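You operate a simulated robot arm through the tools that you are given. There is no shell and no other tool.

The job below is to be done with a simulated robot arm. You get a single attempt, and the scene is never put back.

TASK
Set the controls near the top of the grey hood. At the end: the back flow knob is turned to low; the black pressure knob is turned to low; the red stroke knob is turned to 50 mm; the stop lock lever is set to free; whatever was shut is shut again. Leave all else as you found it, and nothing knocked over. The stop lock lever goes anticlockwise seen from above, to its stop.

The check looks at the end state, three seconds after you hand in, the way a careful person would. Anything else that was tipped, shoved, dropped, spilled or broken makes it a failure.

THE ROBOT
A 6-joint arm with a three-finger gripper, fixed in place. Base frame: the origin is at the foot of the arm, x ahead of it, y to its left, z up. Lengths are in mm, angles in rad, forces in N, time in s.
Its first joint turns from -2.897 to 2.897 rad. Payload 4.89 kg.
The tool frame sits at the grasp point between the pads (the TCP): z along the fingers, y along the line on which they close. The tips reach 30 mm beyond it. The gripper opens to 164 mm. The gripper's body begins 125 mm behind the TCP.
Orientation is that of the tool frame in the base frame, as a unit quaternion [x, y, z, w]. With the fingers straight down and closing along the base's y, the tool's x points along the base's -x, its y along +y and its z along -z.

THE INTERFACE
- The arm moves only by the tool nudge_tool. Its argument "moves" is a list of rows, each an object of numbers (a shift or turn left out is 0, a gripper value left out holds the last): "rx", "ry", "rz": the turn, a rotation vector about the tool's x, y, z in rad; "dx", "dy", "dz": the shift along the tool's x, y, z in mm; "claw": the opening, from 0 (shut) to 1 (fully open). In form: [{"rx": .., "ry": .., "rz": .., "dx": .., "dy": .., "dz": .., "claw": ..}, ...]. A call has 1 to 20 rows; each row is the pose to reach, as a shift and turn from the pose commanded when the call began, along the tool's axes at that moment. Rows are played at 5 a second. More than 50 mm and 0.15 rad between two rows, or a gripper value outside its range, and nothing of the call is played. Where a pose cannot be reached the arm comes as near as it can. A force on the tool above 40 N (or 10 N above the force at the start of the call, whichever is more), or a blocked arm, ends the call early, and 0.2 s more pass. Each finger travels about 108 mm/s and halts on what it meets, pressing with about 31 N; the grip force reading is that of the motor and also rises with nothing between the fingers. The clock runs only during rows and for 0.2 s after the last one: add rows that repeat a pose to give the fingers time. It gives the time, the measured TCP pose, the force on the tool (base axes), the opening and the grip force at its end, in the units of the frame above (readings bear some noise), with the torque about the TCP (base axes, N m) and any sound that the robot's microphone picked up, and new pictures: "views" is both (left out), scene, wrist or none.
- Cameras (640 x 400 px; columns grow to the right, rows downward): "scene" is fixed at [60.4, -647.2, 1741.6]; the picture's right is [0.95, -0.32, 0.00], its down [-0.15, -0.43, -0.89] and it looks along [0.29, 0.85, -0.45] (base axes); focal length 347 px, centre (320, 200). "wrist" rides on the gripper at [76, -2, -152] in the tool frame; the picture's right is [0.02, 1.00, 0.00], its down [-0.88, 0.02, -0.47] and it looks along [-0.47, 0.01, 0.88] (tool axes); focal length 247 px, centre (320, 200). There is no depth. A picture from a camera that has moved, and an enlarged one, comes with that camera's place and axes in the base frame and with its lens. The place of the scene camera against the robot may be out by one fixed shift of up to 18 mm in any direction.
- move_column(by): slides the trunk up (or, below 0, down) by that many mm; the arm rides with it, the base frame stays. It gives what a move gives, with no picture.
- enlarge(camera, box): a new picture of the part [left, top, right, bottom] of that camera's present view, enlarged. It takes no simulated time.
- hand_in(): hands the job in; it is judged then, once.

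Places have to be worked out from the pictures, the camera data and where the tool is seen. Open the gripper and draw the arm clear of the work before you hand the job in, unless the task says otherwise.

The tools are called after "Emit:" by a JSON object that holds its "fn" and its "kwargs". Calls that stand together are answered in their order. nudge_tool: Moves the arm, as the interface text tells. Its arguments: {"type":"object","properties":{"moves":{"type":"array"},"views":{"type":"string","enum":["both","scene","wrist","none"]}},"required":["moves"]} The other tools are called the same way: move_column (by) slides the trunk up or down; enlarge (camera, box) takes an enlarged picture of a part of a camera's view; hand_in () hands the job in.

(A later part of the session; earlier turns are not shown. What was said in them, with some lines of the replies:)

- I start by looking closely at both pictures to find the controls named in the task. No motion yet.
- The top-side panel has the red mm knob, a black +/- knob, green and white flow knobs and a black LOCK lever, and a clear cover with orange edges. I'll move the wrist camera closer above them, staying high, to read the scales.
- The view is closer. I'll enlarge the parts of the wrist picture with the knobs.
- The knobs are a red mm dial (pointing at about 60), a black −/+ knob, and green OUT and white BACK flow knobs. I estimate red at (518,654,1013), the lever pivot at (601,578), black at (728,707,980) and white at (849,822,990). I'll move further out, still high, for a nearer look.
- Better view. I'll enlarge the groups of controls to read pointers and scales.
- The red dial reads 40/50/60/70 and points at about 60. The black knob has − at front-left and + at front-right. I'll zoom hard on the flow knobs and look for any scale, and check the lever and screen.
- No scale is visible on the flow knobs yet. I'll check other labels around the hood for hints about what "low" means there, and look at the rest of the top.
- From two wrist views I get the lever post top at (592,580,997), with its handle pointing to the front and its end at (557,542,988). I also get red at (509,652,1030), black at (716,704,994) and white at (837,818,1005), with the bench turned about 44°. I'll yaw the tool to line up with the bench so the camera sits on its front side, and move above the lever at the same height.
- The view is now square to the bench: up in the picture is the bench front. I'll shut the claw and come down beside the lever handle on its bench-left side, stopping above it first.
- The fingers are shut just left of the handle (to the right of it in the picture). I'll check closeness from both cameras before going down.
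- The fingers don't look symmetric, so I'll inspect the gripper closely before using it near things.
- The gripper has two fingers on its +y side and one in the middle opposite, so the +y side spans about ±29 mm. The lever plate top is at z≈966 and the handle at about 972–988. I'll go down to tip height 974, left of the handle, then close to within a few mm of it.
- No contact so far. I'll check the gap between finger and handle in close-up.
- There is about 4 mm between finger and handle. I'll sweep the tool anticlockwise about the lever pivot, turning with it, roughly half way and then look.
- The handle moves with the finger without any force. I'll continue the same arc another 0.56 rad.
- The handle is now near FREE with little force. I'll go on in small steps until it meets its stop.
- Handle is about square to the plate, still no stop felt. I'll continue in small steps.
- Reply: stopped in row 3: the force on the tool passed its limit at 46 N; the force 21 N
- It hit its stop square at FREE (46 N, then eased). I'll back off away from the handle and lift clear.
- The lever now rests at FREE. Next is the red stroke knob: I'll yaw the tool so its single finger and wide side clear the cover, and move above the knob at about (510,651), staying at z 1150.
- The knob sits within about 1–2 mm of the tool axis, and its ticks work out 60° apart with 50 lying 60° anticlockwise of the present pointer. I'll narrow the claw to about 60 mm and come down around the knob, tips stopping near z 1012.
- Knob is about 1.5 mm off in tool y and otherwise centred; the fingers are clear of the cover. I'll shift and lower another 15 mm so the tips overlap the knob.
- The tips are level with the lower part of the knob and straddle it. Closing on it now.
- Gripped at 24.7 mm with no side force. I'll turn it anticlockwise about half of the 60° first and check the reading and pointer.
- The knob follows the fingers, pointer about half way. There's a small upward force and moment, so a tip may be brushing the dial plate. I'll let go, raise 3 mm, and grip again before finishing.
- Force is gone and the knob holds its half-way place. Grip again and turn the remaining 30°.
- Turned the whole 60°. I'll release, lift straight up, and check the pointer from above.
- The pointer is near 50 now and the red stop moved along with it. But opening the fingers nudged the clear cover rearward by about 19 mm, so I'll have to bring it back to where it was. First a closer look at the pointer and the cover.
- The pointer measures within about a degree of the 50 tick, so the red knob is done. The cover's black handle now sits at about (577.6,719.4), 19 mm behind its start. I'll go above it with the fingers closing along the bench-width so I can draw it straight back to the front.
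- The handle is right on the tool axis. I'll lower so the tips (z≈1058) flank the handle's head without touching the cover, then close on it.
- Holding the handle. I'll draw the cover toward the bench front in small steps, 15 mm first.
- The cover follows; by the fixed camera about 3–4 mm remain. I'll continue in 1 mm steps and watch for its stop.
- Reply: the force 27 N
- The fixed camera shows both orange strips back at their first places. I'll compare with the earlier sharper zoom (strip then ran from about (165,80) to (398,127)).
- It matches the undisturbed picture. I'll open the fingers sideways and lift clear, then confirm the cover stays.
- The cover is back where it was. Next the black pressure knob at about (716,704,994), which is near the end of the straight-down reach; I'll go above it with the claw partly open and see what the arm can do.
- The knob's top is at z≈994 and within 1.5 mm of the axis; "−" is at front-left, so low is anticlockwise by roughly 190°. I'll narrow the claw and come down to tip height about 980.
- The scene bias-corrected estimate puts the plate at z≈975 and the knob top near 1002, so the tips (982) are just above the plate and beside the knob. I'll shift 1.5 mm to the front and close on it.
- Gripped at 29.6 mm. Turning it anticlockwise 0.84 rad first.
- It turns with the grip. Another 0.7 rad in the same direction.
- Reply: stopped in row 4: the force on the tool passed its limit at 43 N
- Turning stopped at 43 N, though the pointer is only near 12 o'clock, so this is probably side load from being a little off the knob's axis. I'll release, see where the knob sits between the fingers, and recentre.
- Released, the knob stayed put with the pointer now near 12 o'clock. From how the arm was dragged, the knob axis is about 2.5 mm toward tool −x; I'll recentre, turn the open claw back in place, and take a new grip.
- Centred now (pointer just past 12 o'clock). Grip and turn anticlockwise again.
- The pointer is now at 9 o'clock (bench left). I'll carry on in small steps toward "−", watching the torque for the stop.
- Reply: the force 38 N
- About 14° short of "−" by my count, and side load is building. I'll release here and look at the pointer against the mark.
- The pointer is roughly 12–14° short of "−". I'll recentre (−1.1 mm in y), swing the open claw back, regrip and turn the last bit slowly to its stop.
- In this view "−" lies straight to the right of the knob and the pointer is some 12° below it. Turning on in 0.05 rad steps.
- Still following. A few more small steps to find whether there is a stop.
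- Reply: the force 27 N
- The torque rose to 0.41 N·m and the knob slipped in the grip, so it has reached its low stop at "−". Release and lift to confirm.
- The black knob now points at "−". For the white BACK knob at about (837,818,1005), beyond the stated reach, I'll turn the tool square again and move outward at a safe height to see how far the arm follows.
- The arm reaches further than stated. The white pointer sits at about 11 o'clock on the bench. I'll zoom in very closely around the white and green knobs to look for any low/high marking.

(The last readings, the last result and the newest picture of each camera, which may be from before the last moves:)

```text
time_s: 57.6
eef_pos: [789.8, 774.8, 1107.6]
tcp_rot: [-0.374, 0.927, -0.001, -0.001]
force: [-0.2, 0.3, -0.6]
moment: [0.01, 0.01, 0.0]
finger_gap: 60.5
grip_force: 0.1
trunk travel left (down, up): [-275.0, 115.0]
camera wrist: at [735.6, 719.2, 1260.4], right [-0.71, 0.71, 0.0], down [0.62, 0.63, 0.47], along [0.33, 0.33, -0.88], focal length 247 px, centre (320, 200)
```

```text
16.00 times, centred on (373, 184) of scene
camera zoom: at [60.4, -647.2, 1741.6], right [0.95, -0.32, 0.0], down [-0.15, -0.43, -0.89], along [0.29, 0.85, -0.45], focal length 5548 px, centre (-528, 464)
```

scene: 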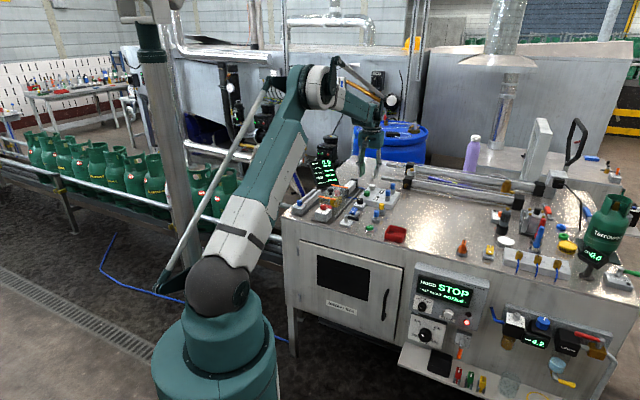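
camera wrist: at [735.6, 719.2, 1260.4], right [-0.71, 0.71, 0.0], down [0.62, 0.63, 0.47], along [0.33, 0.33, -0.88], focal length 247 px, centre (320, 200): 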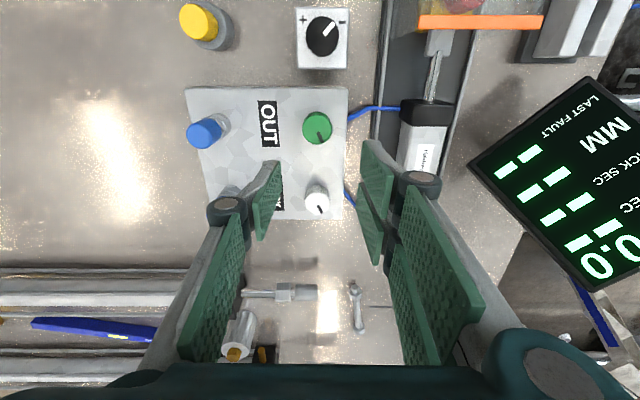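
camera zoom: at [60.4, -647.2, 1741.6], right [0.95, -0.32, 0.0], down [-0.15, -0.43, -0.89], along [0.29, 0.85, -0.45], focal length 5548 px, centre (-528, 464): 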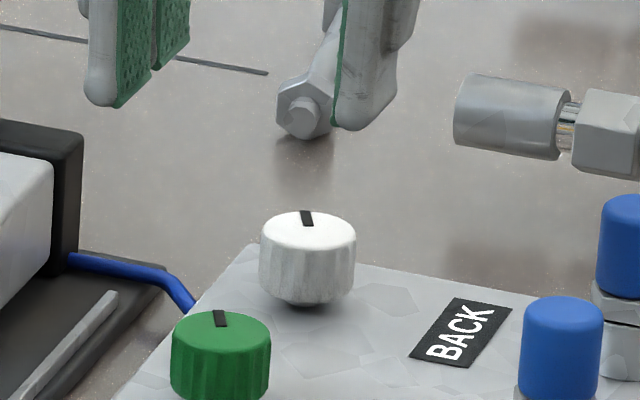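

There are no marks by the flow knobs. Every other dial here increases clockwise, with "−" at the anticlockwise end. The BACK block, turned 90° as its text shows, has its pointer at the same local position the pressure knob had. So I take low as the anticlockwise end stop. Moving above the white knob, still at z≈1107.

Emit:
{"fn": "nudge_tool", "kwargs": {"moves": [{"dx": -16, "dy": -0.6, "claw": 0.37}, {"dx": -32, "dy": -1.2, "claw": 0.37}, {"dx": -48, "dy": -1.8, "claw": 0.37}, {"dx": -62.6, "dy": -2.3, "claw": 0.37}, {"dx": -62.6, "dy": -2.3, "claw": 0.37}], "views": "both"}}

Emit:
{"fn": "enlarge", "kwargs": {"camera": "wrist", "box": [240, 90, 400, 190]}}

```text
time_s: 58.8
eef_pos: [837.8, 815.6, 1108.0]
tcp_rot: [-0.375, 0.927, -0.002, -0.001]
force: [-0.5, 0.6, -0.5]
moment: [-0.04, 0.03, -0.04]
finger_gap: 60.7
grip_force: 0.0
trunk travel left (down, up): [-275.0, 115.0]
camera wrist: at [782.4, 760.9, 1261.1], right [-0.71, 0.7, 0.0], down [0.62, 0.63, 0.47], along [0.33, 0.33, -0.88], focal length 247 px, centre (320, 200)
```

scene: 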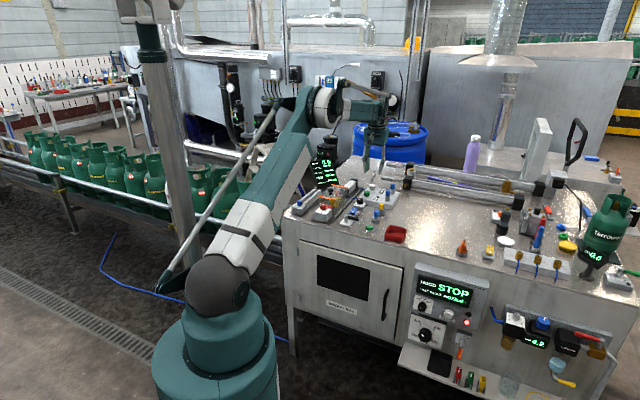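
wrist: 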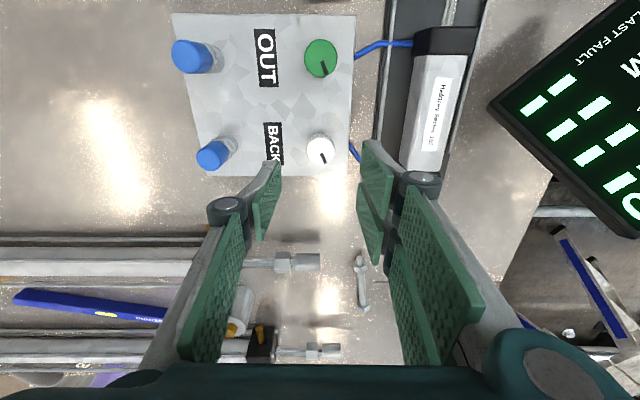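

```text
4.00 times, centred on (320, 140) of wrist
camera zoom: at [782.4, 760.9, 1261.1], right [-0.71, 0.7, 0.0], down [0.62, 0.63, 0.47], along [0.33, 0.33, -0.88], focal length 988 px, centre (320, 440)
```

zoom: 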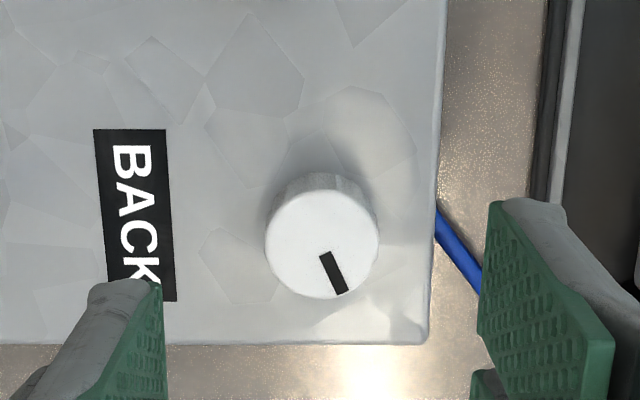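

Directly above it: the knob lies on the tool axis with its top at about z 1006. I'll come down to tip height about 993.

Emit:
{"fn": "nudge_tool", "kwargs": {"moves": [{"dz": 25, "claw": 0.37}, {"dz": 50, "claw": 0.37}, {"dz": 70, "claw": 0.37}, {"dz": 85, "claw": 0.37}, {"dz": 85, "claw": 0.37}], "views": "both"}}

Emit:
{"fn": "enlarge", "kwargs": {"camera": "wrist", "box": [240, 120, 400, 220]}}

Emit:
{"fn": "enlarge", "kwargs": {"camera": "scene", "box": [350, 165, 406, 200]}}

```text
time_s: 60.0
eef_pos: [837.7, 815.6, 1022.8]
tcp_rot: [-0.375, 0.927, -0.001, 0.0]
force: [0.0, -0.3, 0.2]
moment: [-0.03, -0.03, 0.02]
finger_gap: 60.7
grip_force: 0.1
trunk travel left (down, up): [-275.0, 115.0]
camera wrist: at [781.5, 760.9, 1176.2], right [-0.71, 0.7, 0.0], down [0.62, 0.63, 0.47], along [0.33, 0.33, -0.88], focal length 247 px, centre (320, 200)
```

scene: 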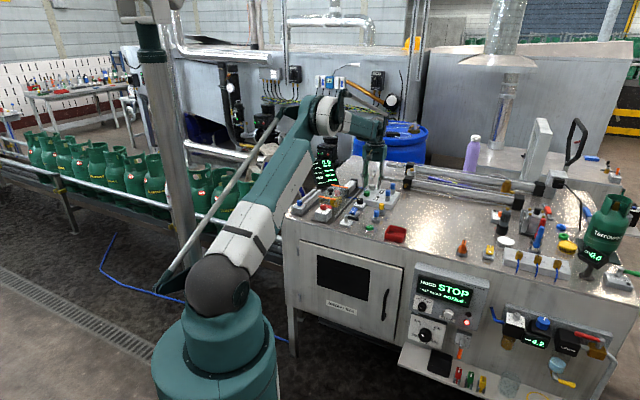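
wrist: 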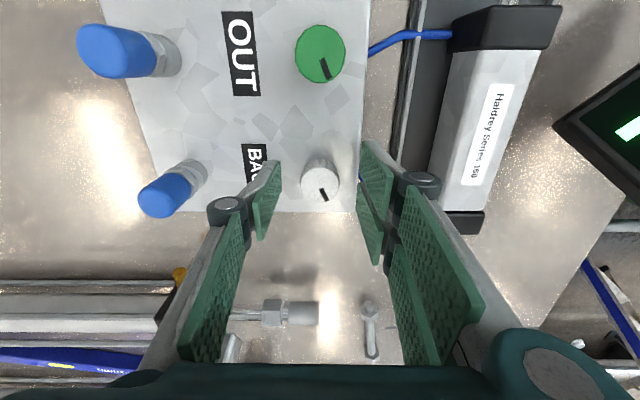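

```text
4.00 times, centred on (320, 170) of wrist
camera zoom: at [781.5, 760.9, 1176.2], right [-0.71, 0.7, 0.0], down [0.62, 0.63, 0.47], along [0.33, 0.33, -0.88], focal length 988 px, centre (320, 320)
```

zoom: 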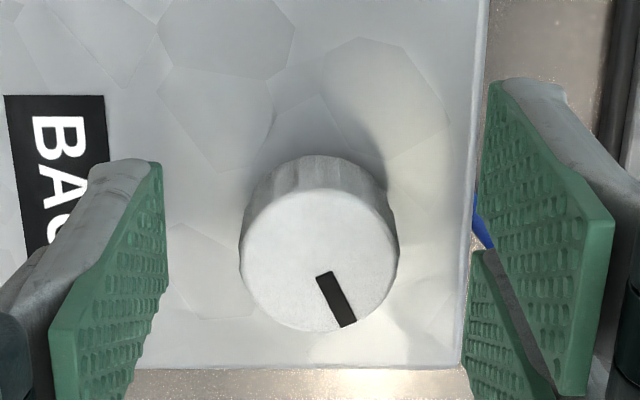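

```text
11.43 times, centred on (378, 182) of scene
camera zoom: at [60.4, -647.2, 1741.6], right [0.95, -0.32, 0.0], down [-0.15, -0.43, -0.89], along [0.29, 0.85, -0.45], focal length 3963 px, centre (-343, 400)
```

zoom: 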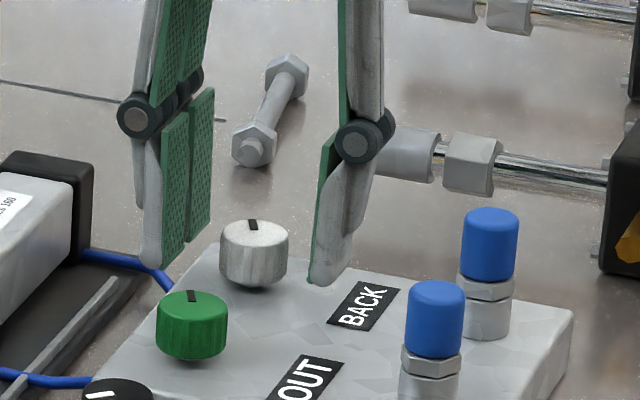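

The fingers straddle the white knob, centred. Close on it and turn anticlockwise 0.84 rad first.

Emit:
{"fn": "nudge_tool", "kwargs": {"moves": [{"claw": 0.2}, {"claw": 0.1}, {"claw": 0.06}, {"claw": 0.06}, {"rz": -0.14, "claw": 0.06}, {"rz": -0.28, "claw": 0.06}, {"rz": -0.42, "claw": 0.06}, {"rz": -0.56, "claw": 0.06}, {"rz": -0.7, "claw": 0.06}, {"rz": -0.84, "claw": 0.06}, {"rz": -0.84, "claw": 0.06}], "views": "wrist"}}

Emit:
{"fn": "enlarge", "kwargs": {"camera": "wrist", "box": [240, 120, 400, 220]}}

Emit:
{"fn": "enlarge", "kwargs": {"camera": "scene", "box": [350, 165, 406, 200]}}

```text
time_s: 62.3
eef_pos: [837.3, 815.5, 1023.2]
tcp_rot: [0.714, -0.701, 0.002, -0.002]
force: [4.8, -0.6, 4.4]
moment: [-0.23, -0.46, 0.02]
finger_gap: 29.2
grip_force: 45.0
trunk travel left (down, up): [-275.0, 115.0]
stopped in row 11: the force on the tool passed its limit at 42 N (the readings are from after the stop); the commanded pose is now the measured one
camera wrist: at [840.0, 737.9, 1176.3], right [-1.0, -0.04, 0.0], down [-0.04, 0.88, 0.47], along [-0.02, 0.47, -0.88], focal length 247 px, centre (320, 200)
```

wrist: 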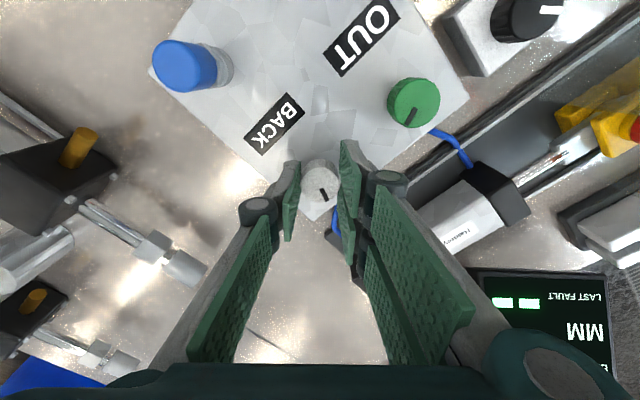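

```text
4.00 times, centred on (320, 170) of wrist
camera zoom: at [840.0, 737.9, 1176.3], right [-1.0, -0.04, 0.0], down [-0.04, 0.88, 0.47], along [-0.02, 0.47, -0.88], focal length 988 px, centre (320, 320)
```

zoom: 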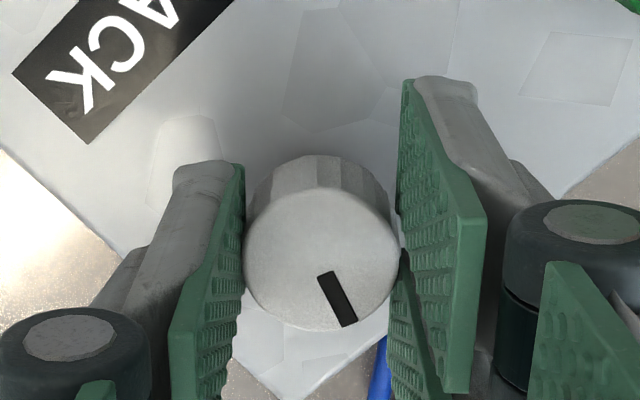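

```text
11.43 times, centred on (378, 182) of scene
camera zoom: at [60.4, -647.2, 1741.6], right [0.95, -0.32, 0.0], down [-0.15, -0.43, -0.89], along [0.29, 0.85, -0.45], focal length 3963 px, centre (-343, 400)
```

zoom: 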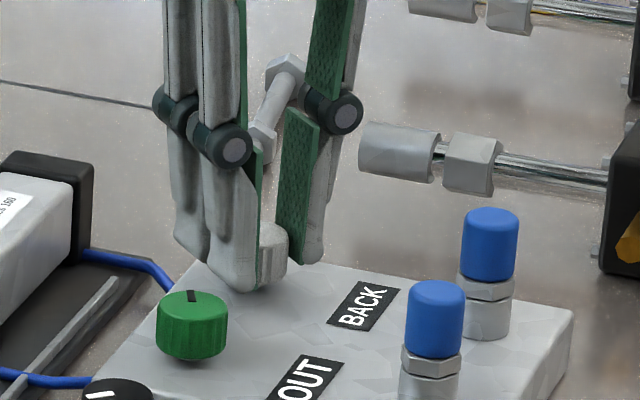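

It turned about 47°, then side load tripped the limit. I'll release and check how the knob sits between the pads.

Emit:
{"fn": "nudge_tool", "kwargs": {"moves": [{"claw": 0.25}, {"claw": 0.26}, {"claw": 0.26}], "views": "wrist"}}

Emit:
{"fn": "enlarge", "kwargs": {"camera": "wrist", "box": [240, 120, 400, 220]}}

```text
time_s: 63.1
eef_pos: [836.7, 814.9, 1022.9]
tcp_rot: [0.714, -0.7, 0.001, 0.0]
force: [-0.4, 0.5, -0.4]
moment: [0.02, 0.0, 0.01]
finger_gap: 42.7
grip_force: 0.2
trunk travel left (down, up): [-275.0, 115.0]
camera wrist: at [839.4, 738.3, 1176.3], right [-1.0, -0.04, 0.0], down [-0.04, 0.88, 0.47], along [-0.02, 0.47, -0.88], focal length 247 px, centre (320, 200)
```

wrist: 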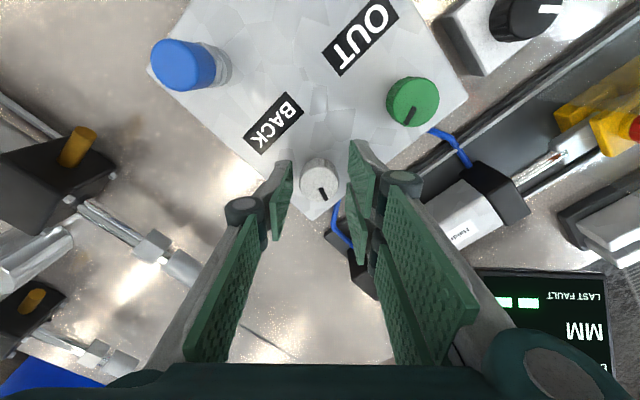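

```text
4.00 times, centred on (320, 170) of wrist
camera zoom: at [839.4, 738.3, 1176.3], right [-1.0, -0.04, 0.0], down [-0.04, 0.88, 0.47], along [-0.02, 0.47, -0.88], focal length 988 px, centre (320, 320)
```

zoom: 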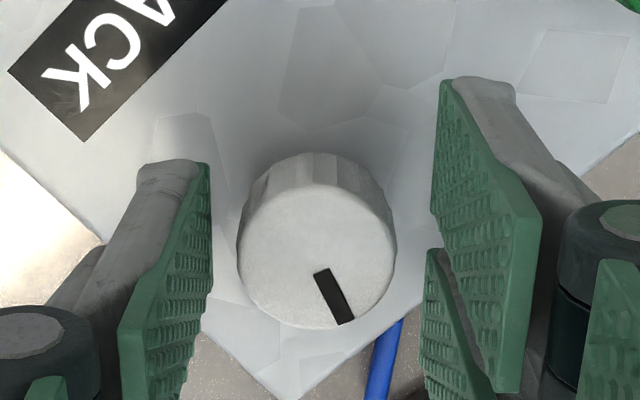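

The knob is about 1.5 mm off in tool y. I'll recentre, swing the open claw back to square, regrip and turn again.

Emit:
{"fn": "nudge_tool", "kwargs": {"moves": [{"dy": -1.5, "claw": 0.26}, {"dy": -1.5, "rz": 0.14, "claw": 0.26}, {"dy": -1.5, "rz": 0.28, "claw": 0.26}, {"dy": -1.5, "rz": 0.42, "claw": 0.26}, {"dy": -1.5, "rz": 0.56, "claw": 0.26}, {"dy": -1.5, "rz": 0.7, "claw": 0.26}, {"dy": -1.5, "rz": 0.823, "claw": 0.26}, {"dy": -1.5, "rz": 0.823, "claw": 0.26}], "views": "wrist"}}

Emit:
{"fn": "enlarge", "kwargs": {"camera": "wrist", "box": [240, 120, 400, 220]}}

```text
time_s: 64.9
eef_pos: [837.4, 815.2, 1022.9]
tcp_rot: [-0.374, 0.928, -0.001, 0.001]
force: [-1.2, 0.1, -0.4]
moment: [0.0, 0.0, -0.01]
finger_gap: 42.9
grip_force: 0.1
trunk travel left (down, up): [-275.0, 115.0]
camera wrist: at [783.9, 760.5, 1176.5], right [-0.71, 0.71, 0.0], down [0.62, 0.63, 0.47], along [0.34, 0.33, -0.88], focal length 247 px, centre (320, 200)
```

wrist: 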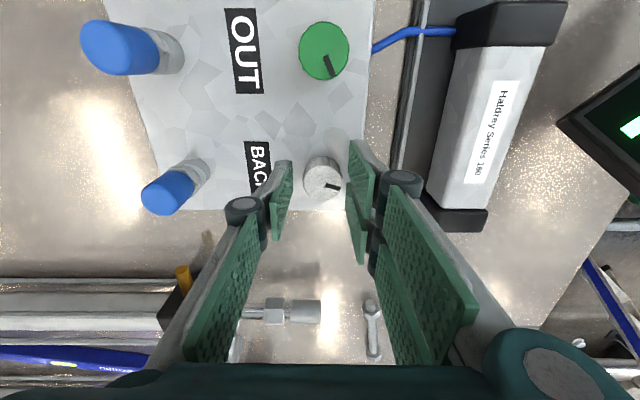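

```text
4.00 times, centred on (320, 170) of wrist
camera zoom: at [783.9, 760.5, 1176.5], right [-0.71, 0.71, 0.0], down [0.62, 0.63, 0.47], along [0.34, 0.33, -0.88], focal length 988 px, centre (320, 320)
```

zoom: 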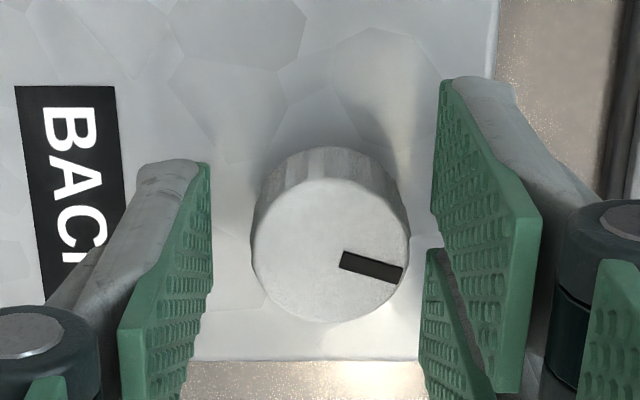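

The knob appears about 1 mm toward +x and +y of the tool axis here. I'll correct that, grip, and turn in smaller strokes.

Emit:
{"fn": "nudge_tool", "kwargs": {"moves": [{"dx": 1.0, "dy": 1.1, "claw": 0.26}, {"dx": 1.0, "dy": 1.1, "claw": 0.12}, {"dx": 1.0, "dy": 1.1, "claw": 0.06}, {"dx": 1.0, "dy": 1.1, "claw": 0.06}, {"rz": -0.14, "dx": 1.0, "dy": 1.1, "claw": 0.06}, {"rz": -0.28, "dx": 1.0, "dy": 1.1, "claw": 0.06}, {"rz": -0.42, "dx": 1.0, "dy": 1.1, "claw": 0.06}, {"rz": -0.56, "dx": 1.0, "dy": 1.1, "claw": 0.06}, {"rz": -0.56, "dx": 1.0, "dy": 1.1, "claw": 0.06}], "views": "wrist"}}

Emit:
{"fn": "enlarge", "kwargs": {"camera": "wrist", "box": [240, 120, 400, 220]}}

```text
time_s: 66.9
eef_pos: [836.4, 814.2, 1022.6]
tcp_rot: [-0.618, 0.787, 0.0, 0.001]
force: [0.8, 6.5, 3.7]
moment: [0.35, -0.04, 0.0]
finger_gap: 28.7
grip_force: 44.5
trunk travel left (down, up): [-275.0, 115.0]
camera wrist: at [819.8, 740.5, 1176.6], right [-0.98, 0.22, 0.0], down [0.19, 0.86, 0.47], along [0.11, 0.46, -0.88], focal length 247 px, centre (320, 200)
```

wrist: 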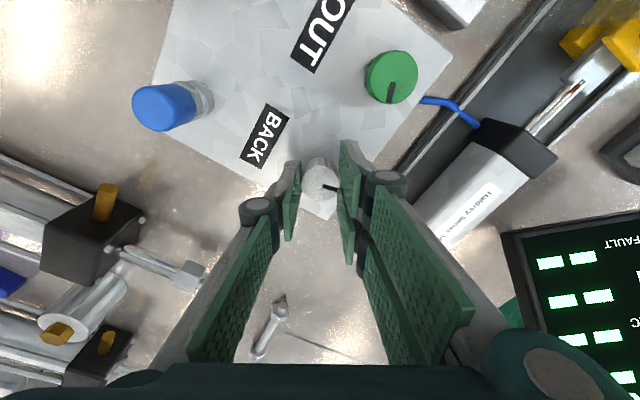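

```text
4.00 times, centred on (320, 170) of wrist
camera zoom: at [819.8, 740.5, 1176.6], right [-0.98, 0.22, 0.0], down [0.19, 0.86, 0.47], along [0.11, 0.46, -0.88], focal length 988 px, centre (320, 320)
```

zoom: 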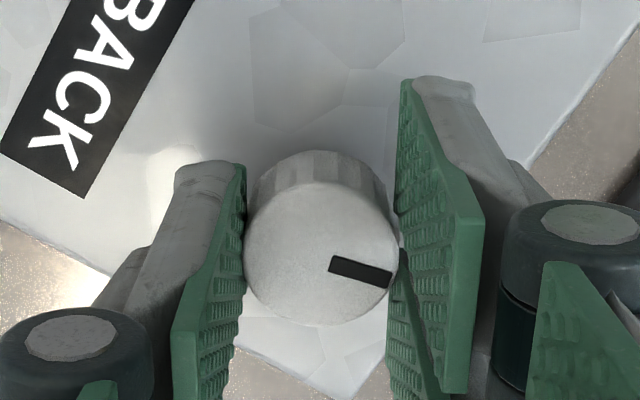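

Side force is small now and the pointer moves along (about bench-left). Continue anticlockwise.

Emit:
{"fn": "nudge_tool", "kwargs": {"moves": [{"rz": -0.14, "claw": 0.06}, {"rz": -0.28, "claw": 0.06}, {"rz": -0.42, "claw": 0.06}, {"rz": -0.56, "claw": 0.06}, {"rz": -0.56, "claw": 0.06}], "views": "wrist"}}

Emit:
{"fn": "enlarge", "kwargs": {"camera": "wrist", "box": [240, 120, 400, 220]}}

```text
time_s: 68.1
eef_pos: [838.4, 817.1, 1023.2]
tcp_rot: [0.81, -0.587, 0.002, -0.002]
force: [1.6, 3.2, 3.5]
moment: [-0.2, -0.26, -0.21]
finger_gap: 28.6
grip_force: 44.8
trunk travel left (down, up): [-275.0, 115.0]
stopped in row 5: the force on the tool passed its limit at 41 N (the readings are from after the stop); the commanded pose is now the measured one
camera wrist: at [862.6, 742.6, 1176.6], right [-0.94, -0.33, 0.0], down [-0.3, 0.83, 0.47], along [-0.15, 0.45, -0.88], focal length 247 px, centre (320, 200)
```

wrist: 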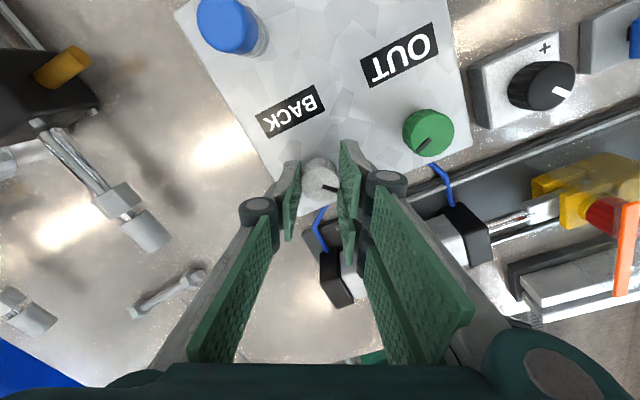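

```text
4.00 times, centred on (320, 170) of wrist
camera zoom: at [862.6, 742.6, 1176.6], right [-0.94, -0.33, 0.0], down [-0.3, 0.83, 0.47], along [-0.15, 0.45, -0.88], focal length 988 px, centre (320, 320)
```

zoom: 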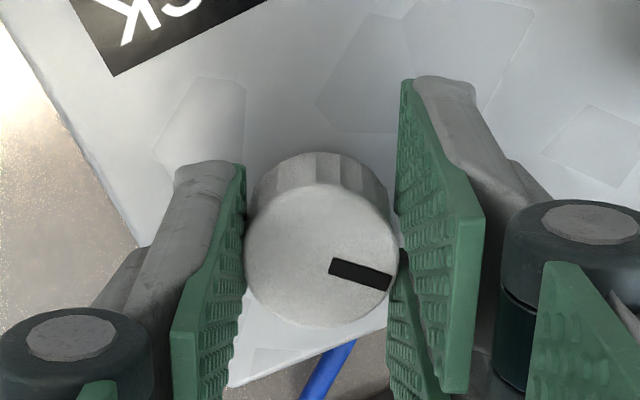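

Stopped after the last row, with some twist torque (0.21 N·m); the pointer is now at about 7:30 o'clock, like the black knob's stop. I'll release, recentre and try a little further to see whether this is its end stop.

Emit:
{"fn": "nudge_tool", "kwargs": {"moves": [{"claw": 0.25}, {"claw": 0.26}, {"claw": 0.26}], "views": "wrist"}}

Emit:
{"fn": "enlarge", "kwargs": {"camera": "wrist", "box": [240, 120, 400, 220]}}

Emit:
{"fn": "enlarge", "kwargs": {"camera": "scene", "box": [350, 165, 406, 200]}}

```text
time_s: 68.9
eef_pos: [837.6, 815.1, 1022.9]
tcp_rot: [0.811, -0.585, 0.001, -0.001]
force: [-0.9, 0.4, -0.3]
moment: [-0.01, -0.01, 0.01]
finger_gap: 42.7
grip_force: 0.1
trunk travel left (down, up): [-275.0, 115.0]
camera wrist: at [862.5, 742.5, 1176.6], right [-0.94, -0.33, 0.0], down [-0.3, 0.83, 0.47], along [-0.15, 0.45, -0.88], focal length 247 px, centre (320, 200)
```

wrist: 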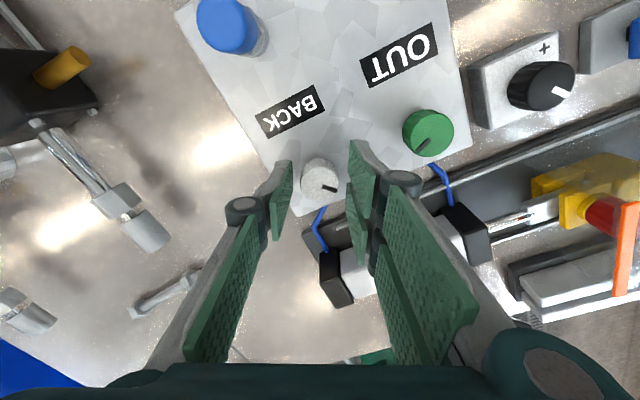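

```text
4.00 times, centred on (320, 170) of wrist
camera zoom: at [862.5, 742.5, 1176.6], right [-0.94, -0.33, 0.0], down [-0.3, 0.83, 0.47], along [-0.15, 0.45, -0.88], focal length 988 px, centre (320, 320)
```

zoom: 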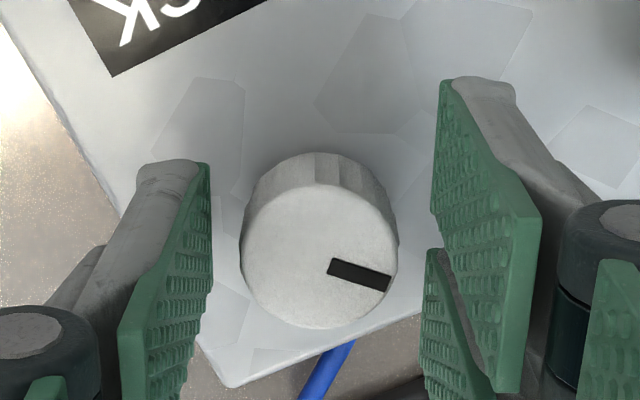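

```text
11.43 times, centred on (378, 182) of scene
camera zoom: at [60.4, -647.2, 1741.6], right [0.95, -0.32, 0.0], down [-0.15, -0.43, -0.89], along [0.29, 0.85, -0.45], focal length 3963 px, centre (-343, 400)
```

zoom: 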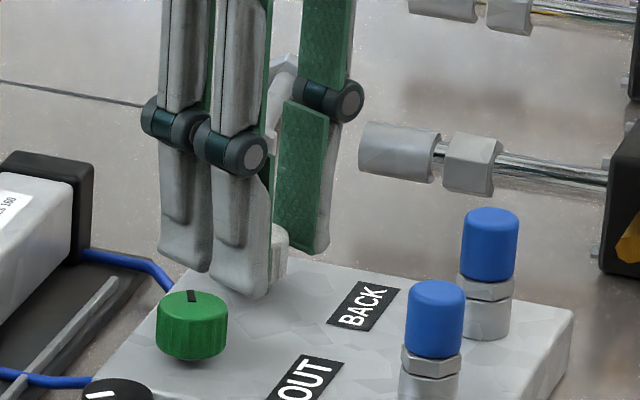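

The pointer is parallel to the black knob's at its low stop. I'll swing back, regrip centred and push gently a bit further to confirm the stop.

Emit:
{"fn": "nudge_tool", "kwargs": {"moves": [{"dy": -0.7, "rz": 0.14, "claw": 0.26}, {"dy": -0.7, "rz": 0.28, "claw": 0.26}, {"dy": -0.7, "rz": 0.42, "claw": 0.26}, {"dy": -0.7, "rz": 0.56, "claw": 0.26}, {"dy": -0.7, "rz": 0.56, "claw": 0.12}, {"dy": -0.7, "rz": 0.56, "claw": 0.06}, {"dy": -0.7, "rz": 0.56, "claw": 0.06}], "views": "wrist"}}

Emit:
{"fn": "enlarge", "kwargs": {"camera": "wrist", "box": [240, 120, 400, 220]}}

```text
time_s: 70.5
eef_pos: [838.1, 815.7, 1023.2]
tcp_rot: [-0.617, 0.787, -0.001, 0.0]
force: [-19.6, -1.5, -8.5]
moment: [-0.05, 0.61, 0.0]
finger_gap: 29.0
grip_force: 45.0
trunk travel left (down, up): [-275.0, 115.0]
camera wrist: at [819.9, 740.7, 1176.4], right [-0.98, 0.22, 0.0], down [0.19, 0.86, 0.47], along [0.11, 0.46, -0.88], focal length 247 px, centre (320, 200)
```

wrist: 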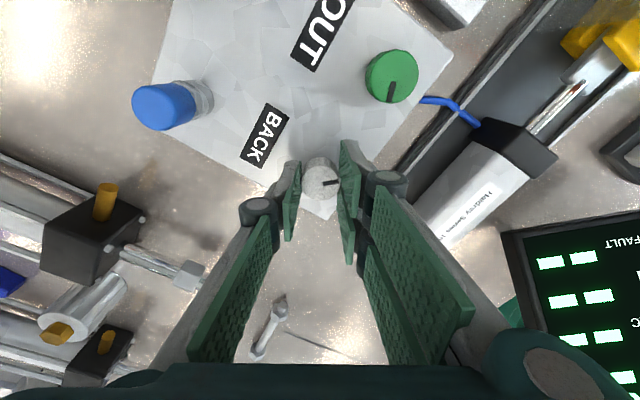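

```text
4.00 times, centred on (320, 170) of wrist
camera zoom: at [819.9, 740.7, 1176.4], right [-0.98, 0.22, 0.0], down [0.19, 0.86, 0.47], along [0.11, 0.46, -0.88], focal length 988 px, centre (320, 320)
```

zoom: 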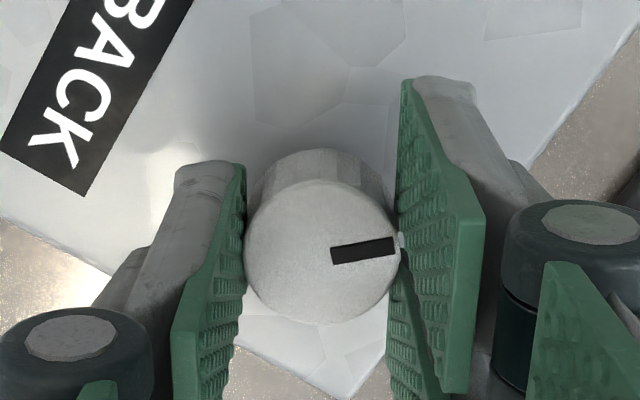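

There's a side load from that shift, so I'll undo it while turning a few small steps anticlockwise to feel for the stop.

Emit:
{"fn": "nudge_tool", "kwargs": {"moves": [{"dy": 0.7, "claw": 0.06}, {"dy": 0.7, "rz": -0.05, "claw": 0.06}, {"dy": 0.7, "rz": -0.1, "claw": 0.06}, {"dy": 0.7, "rz": -0.1, "claw": 0.06}], "views": "wrist"}}

Emit:
{"fn": "enlarge", "kwargs": {"camera": "wrist", "box": [240, 120, 400, 220]}}

```text
time_s: 71.5
eef_pos: [837.9, 817.2, 1023.8]
tcp_rot: [-0.656, 0.755, -0.001, 0.001]
force: [-20.4, 4.6, -11.2]
moment: [0.33, 0.5, -0.31]
finger_gap: 28.4
grip_force: 45.0
trunk travel left (down, up): [-275.0, 115.0]
camera wrist: at [827.8, 740.3, 1176.5], right [-0.99, 0.12, 0.0], down [0.1, 0.87, 0.47], along [0.06, 0.47, -0.88], focal length 247 px, centre (320, 200)
```

wrist: 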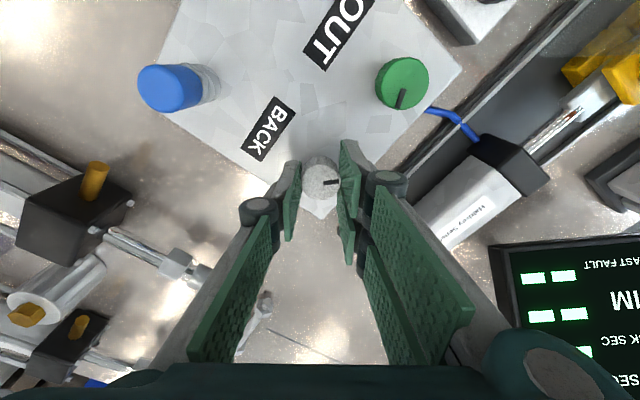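

```text
4.00 times, centred on (320, 170) of wrist
camera zoom: at [827.8, 740.3, 1176.5], right [-0.99, 0.12, 0.0], down [0.1, 0.87, 0.47], along [0.06, 0.47, -0.88], focal length 988 px, centre (320, 320)
```

zoom: 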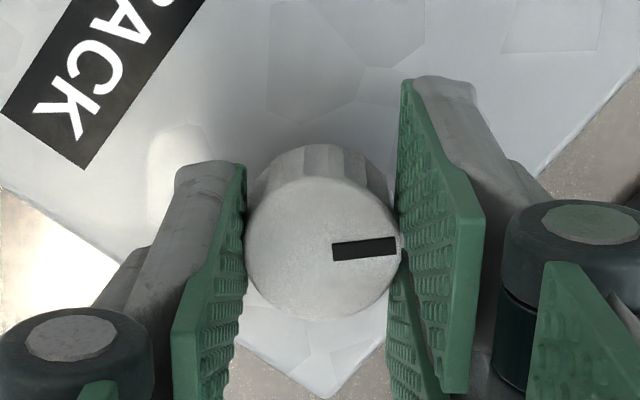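

The tool turned 0.1 rad but the pointer did not (torque 0.31 N·m), so the white knob is at its anticlockwise stop at the 7:30 position. Release and lift straight up.

Emit:
{"fn": "nudge_tool", "kwargs": {"moves": [{"claw": 0.2}, {"claw": 0.28}, {"claw": 0.28}, {"dz": -30, "claw": 0.28}, {"dz": -60, "claw": 0.28}, {"dz": -95, "claw": 0.28}, {"dz": -95, "claw": 0.28}], "views": "both"}}

Emit:
{"fn": "enlarge", "kwargs": {"camera": "wrist", "box": [240, 90, 400, 190]}}

Emit:
{"fn": "enlarge", "kwargs": {"camera": "scene", "box": [310, 170, 390, 220]}}

```text
time_s: 73.1
eef_pos: [836.4, 814.2, 1118.9]
tcp_rot: [-0.655, 0.755, -0.001, 0.001]
force: [-0.1, -0.7, 1.0]
moment: [0.06, -0.04, 0.03]
finger_gap: 46.0
grip_force: 0.1
trunk travel left (down, up): [-275.0, 115.0]
camera wrist: at [826.7, 739.1, 1271.5], right [-0.99, 0.12, 0.0], down [0.1, 0.87, 0.47], along [0.06, 0.47, -0.88], focal length 247 px, centre (320, 200)
```

scene: 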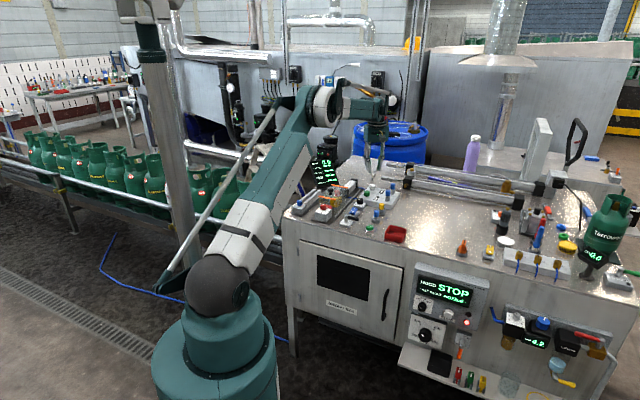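
wrist: 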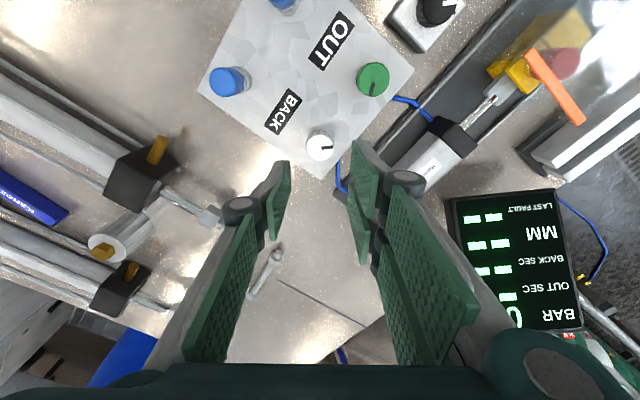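

```text
4.00 times, centred on (320, 140) of wrist
camera zoom: at [826.7, 739.1, 1271.5], right [-0.99, 0.12, 0.0], down [0.1, 0.87, 0.47], along [0.06, 0.47, -0.88], focal length 988 px, centre (320, 440)
```

zoom: 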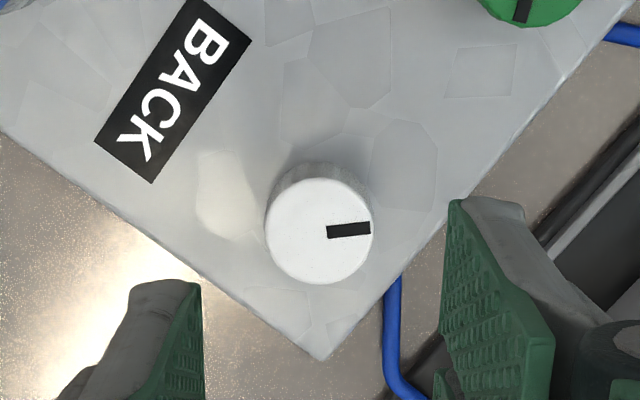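

```text
8.00 times, centred on (350, 195) of scene
camera zoom: at [60.4, -647.2, 1741.6], right [0.95, -0.32, 0.0], down [-0.15, -0.43, -0.89], along [0.29, 0.85, -0.45], focal length 2774 px, centre (80, 240)
```

zoom: 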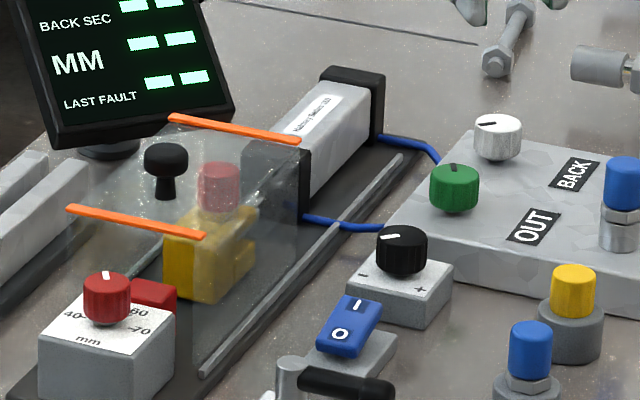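

Both white and black now point to the same low position; green is untouched, lever at FREE, red at 50 and cover in place. I'll draw the arm up and back clear of the bench with the gripper open.

Emit:
{"fn": "nudge_tool", "kwargs": {"moves": [{"dz": -25, "claw": 0.28}, {"dx": 28, "dy": 21, "dz": -40, "claw": 0.28}, {"dx": 57, "dy": 42, "dz": -55, "claw": 0.28}, {"dx": 85, "dy": 64, "dz": -70, "claw": 0.28}, {"dx": 113, "dy": 85, "dz": -85, "claw": 0.28}, {"dx": 141, "dy": 106, "dz": -100, "claw": 0.28}, {"dx": 169, "dy": 127, "dz": -115, "claw": 0.28}, {"dx": 169, "dy": 127, "dz": -145, "claw": 0.5}, {"dx": 169, "dy": 127, "dz": -175, "claw": 1}, {"dx": 169, "dy": 127, "dz": -175, "claw": 1}], "views": "both"}}

Emit:
{"fn": "enlarge", "kwargs": {"camera": "wrist", "box": [200, 50, 440, 200]}}

```text
time_s: 75.3
eef_pos: [685.4, 667.2, 1292.6]
tcp_rot: [-0.656, 0.755, -0.001, 0.001]
force: [-0.7, -0.4, 0.8]
moment: [-0.01, -0.01, -0.02]
finger_gap: 164.1
grip_force: 0.0
trunk travel left (down, up): [-275.0, 115.0]
camera wrist: at [675.7, 589.4, 1446.9], right [-0.99, 0.12, 0.0], down [0.1, 0.87, 0.47], along [0.06, 0.47, -0.88], focal length 247 px, centre (320, 200)
```

scene: 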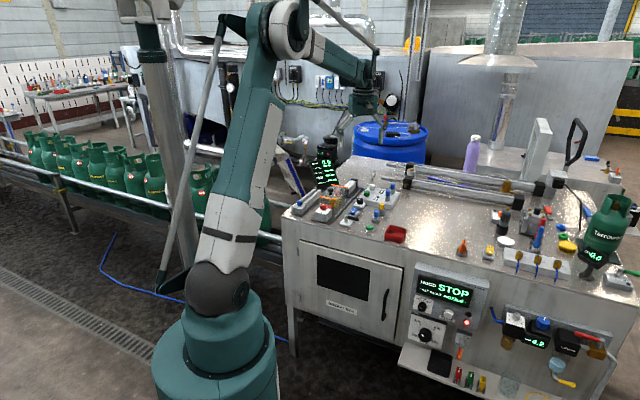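
wrist: 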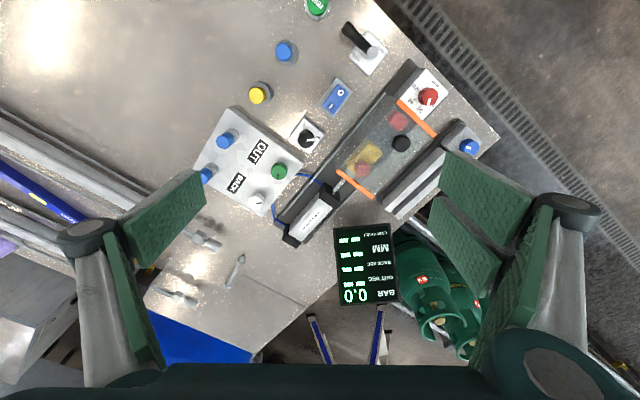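

```text
2.67 times, centred on (320, 125) of wrist
camera zoom: at [675.7, 589.4, 1446.9], right [-0.99, 0.12, 0.0], down [0.1, 0.87, 0.47], along [0.06, 0.47, -0.88], focal length 659 px, centre (320, 400)
```

zoom: 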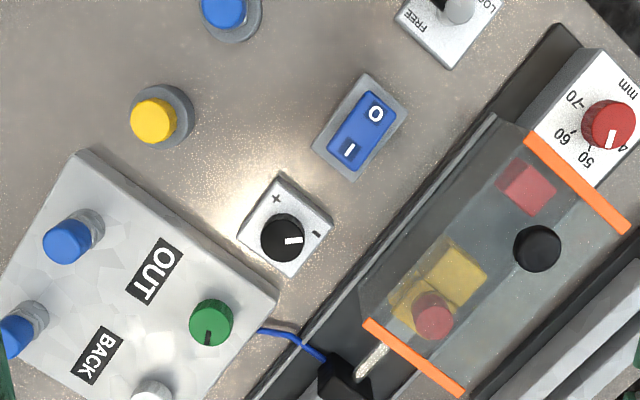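

The arm is clear. I'll take a last careful look at the red pointer, the lever, white knob and cover before handing in.

Emit:
{"fn": "enlarge", "kwargs": {"camera": "wrist", "box": [404, 75, 452, 105]}}

Emit:
{"fn": "enlarge", "kwargs": {"camera": "scene", "box": [310, 190, 350, 220]}}

Emit:
{"fn": "enlarge", "kwargs": {"camera": "scene", "box": [310, 165, 438, 245]}}

Emit:
{"fn": "enlarge", "kwargs": {"camera": "wrist", "box": [230, 100, 330, 220]}}

```text
13.33 times, centred on (428, 90) of wrist
camera zoom: at [675.7, 589.4, 1446.9], right [-0.99, 0.12, 0.0], down [0.1, 0.87, 0.47], along [0.06, 0.47, -0.88], focal length 3293 px, centre (-1120, 1667)
```

zoom: 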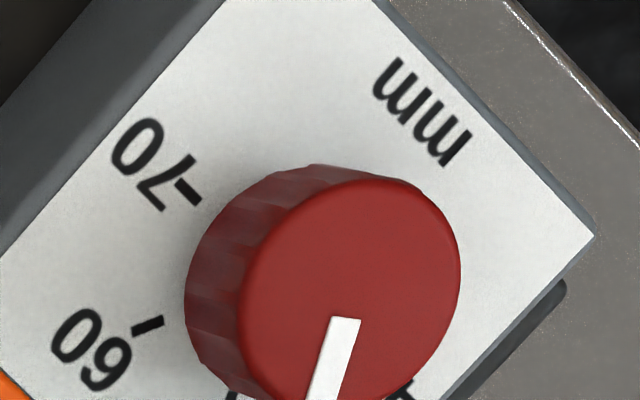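

```text
13.33 times, centred on (330, 205) of scene
camera zoom: at [60.4, -647.2, 1741.6], right [0.95, -0.32, 0.0], down [-0.15, -0.43, -0.89], along [0.29, 0.85, -0.45], focal length 4623 px, centre (187, 133)
```

zoom: 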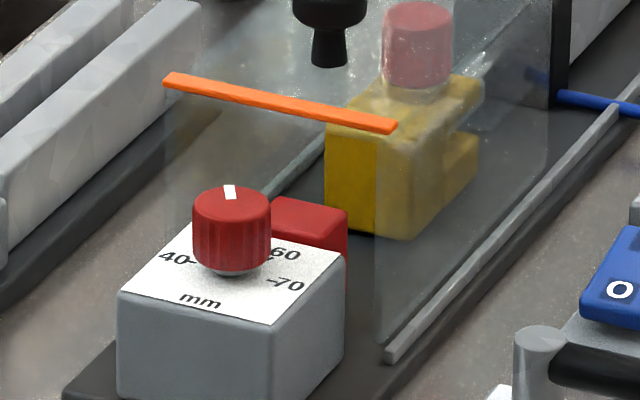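

```text
5.00 times, centred on (374, 205) of scene
camera zoom: at [60.4, -647.2, 1741.6], right [0.95, -0.32, 0.0], down [-0.15, -0.43, -0.89], along [0.29, 0.85, -0.45], focal length 1734 px, centre (50, 175)
```

zoom: 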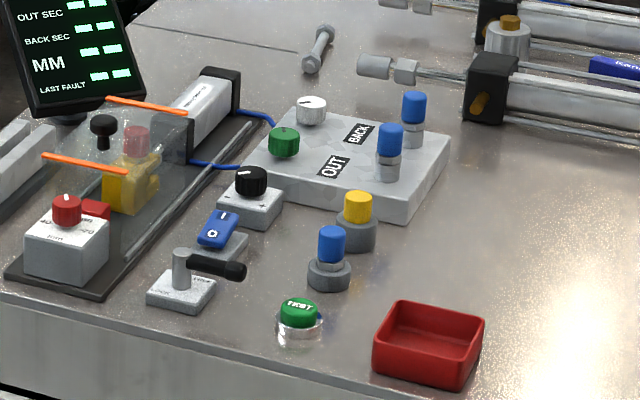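

```text
3.33 times, centred on (280, 160) of wrist
camera zoom: at [675.7, 589.4, 1446.9], right [-0.99, 0.12, 0.0], down [0.1, 0.87, 0.47], along [0.06, 0.47, -0.88], focal length 823 px, centre (453, 333)
```

zoom: 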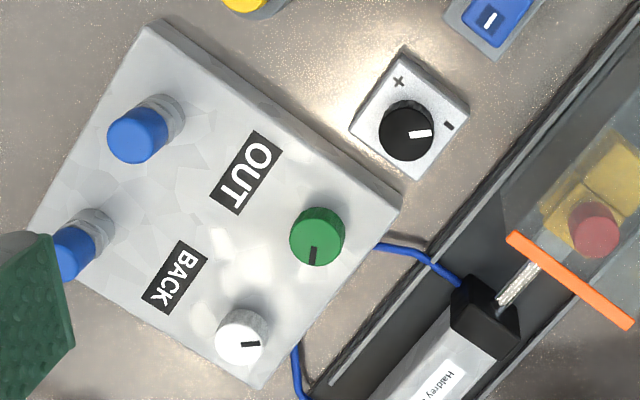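

All settings read right: red within about 2° of 50, lever at FREE, black and white at their low stops, cover where it began and green unchanged. I'll withdraw the arm back toward its start pose, away from the bench.

Emit:
{"fn": "nudge_tool", "kwargs": {"moves": [{"dx": 18, "dy": 33, "dz": -3, "claw": 1}, {"dx": 36, "dy": 67, "dz": -5, "claw": 1}, {"dx": 55, "dy": 100, "dz": -8, "claw": 1}, {"dx": 73, "dy": 134, "dz": -10, "claw": 1}, {"dx": 91, "dy": 167, "dz": -13, "claw": 1}, {"dx": 109, "dy": 200, "dz": -15, "claw": 1}, {"dx": 128, "dy": 234, "dz": -18, "claw": 1}, {"dx": 146, "dy": 267, "dz": -20, "claw": 1}, {"dx": 146, "dy": 267, "dz": -20, "claw": 1}], "views": "both"}}

Emit:
{"fn": "enlarge", "kwargs": {"camera": "scene", "box": [270, 150, 430, 250]}}

```text
time_s: 77.3
eef_pos: [401.9, 557.2, 1310.1]
tcp_rot: [-0.656, 0.755, 0.0, 0.002]
force: [-0.7, -2.0, 1.3]
moment: [0.12, -0.14, -0.03]
finger_gap: 164.0
grip_force: 0.1
trunk travel left (down, up): [-275.0, 115.0]
camera wrist: at [391.6, 481.2, 1464.2], right [-0.99, 0.12, 0.0], down [0.1, 0.87, 0.47], along [0.06, 0.47, -0.88], focal length 247 px, centre (320, 200)
```

scene: 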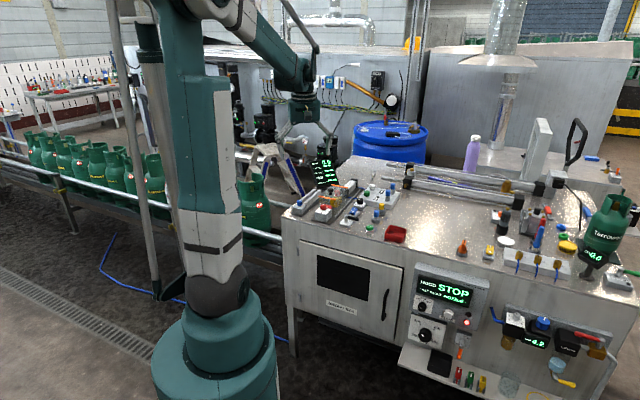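
wrist: 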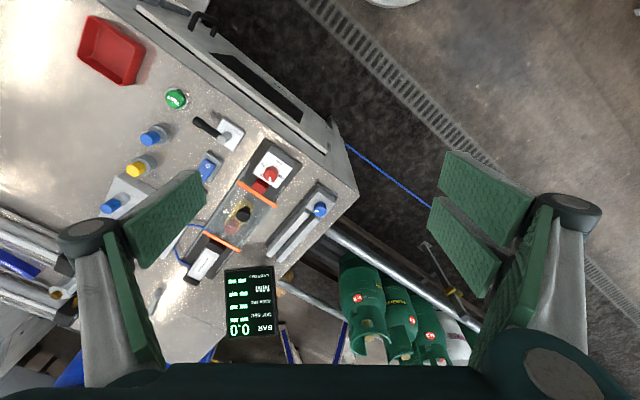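

```text
4.00 times, centred on (350, 200) of scene
camera zoom: at [60.4, -647.2, 1741.6], right [0.95, -0.32, 0.0], down [-0.15, -0.43, -0.89], along [0.29, 0.85, -0.45], focal length 1387 px, centre (200, 200)
```

zoom: 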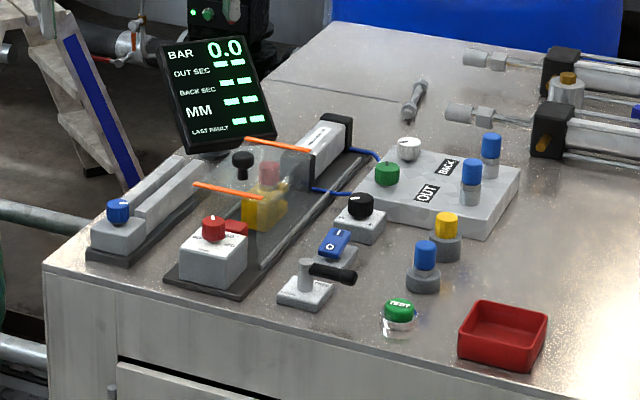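

The last picture matches the first one except for the four controls I was asked to set. The arm is clear, the gripper is open and nothing has tipped, so I'm handing in.

Emit:
{"fn": "hand_in", "kwargs": {}}

```text
The job is handed in.
```

I set all four controls and handed the job in, but the back flow setting rests on an assumption. That knob has no low or high markings.

- **Back flow knob (white, BACK):** turned anticlockwise to its end stop. I took that end as low because every other dial on the hood increases clockwise and the pressure knob has its "−" at the anticlockwise end. If this valve closes clockwise, the setting is the wrong way round.
- **Black pressure knob:** turned anticlockwise to its stop, pointing at "−".
- **Red stroke knob:** turned from 60 to 50 mm. The pointer is within about 2° of the mark, and the red stop block moved along with it.
- **Stop lock lever:** pushed anticlockwise to its stop at FREE.
- **Clear cover:** my fingers pushed it back about 19 mm when I let go of the red knob. I drew it forward by its handle until it matched the earlier pictures.

I saw nothing else moved or tipped. I didn't press TEST or the power switch. The arm is drawn back with the gripper open.
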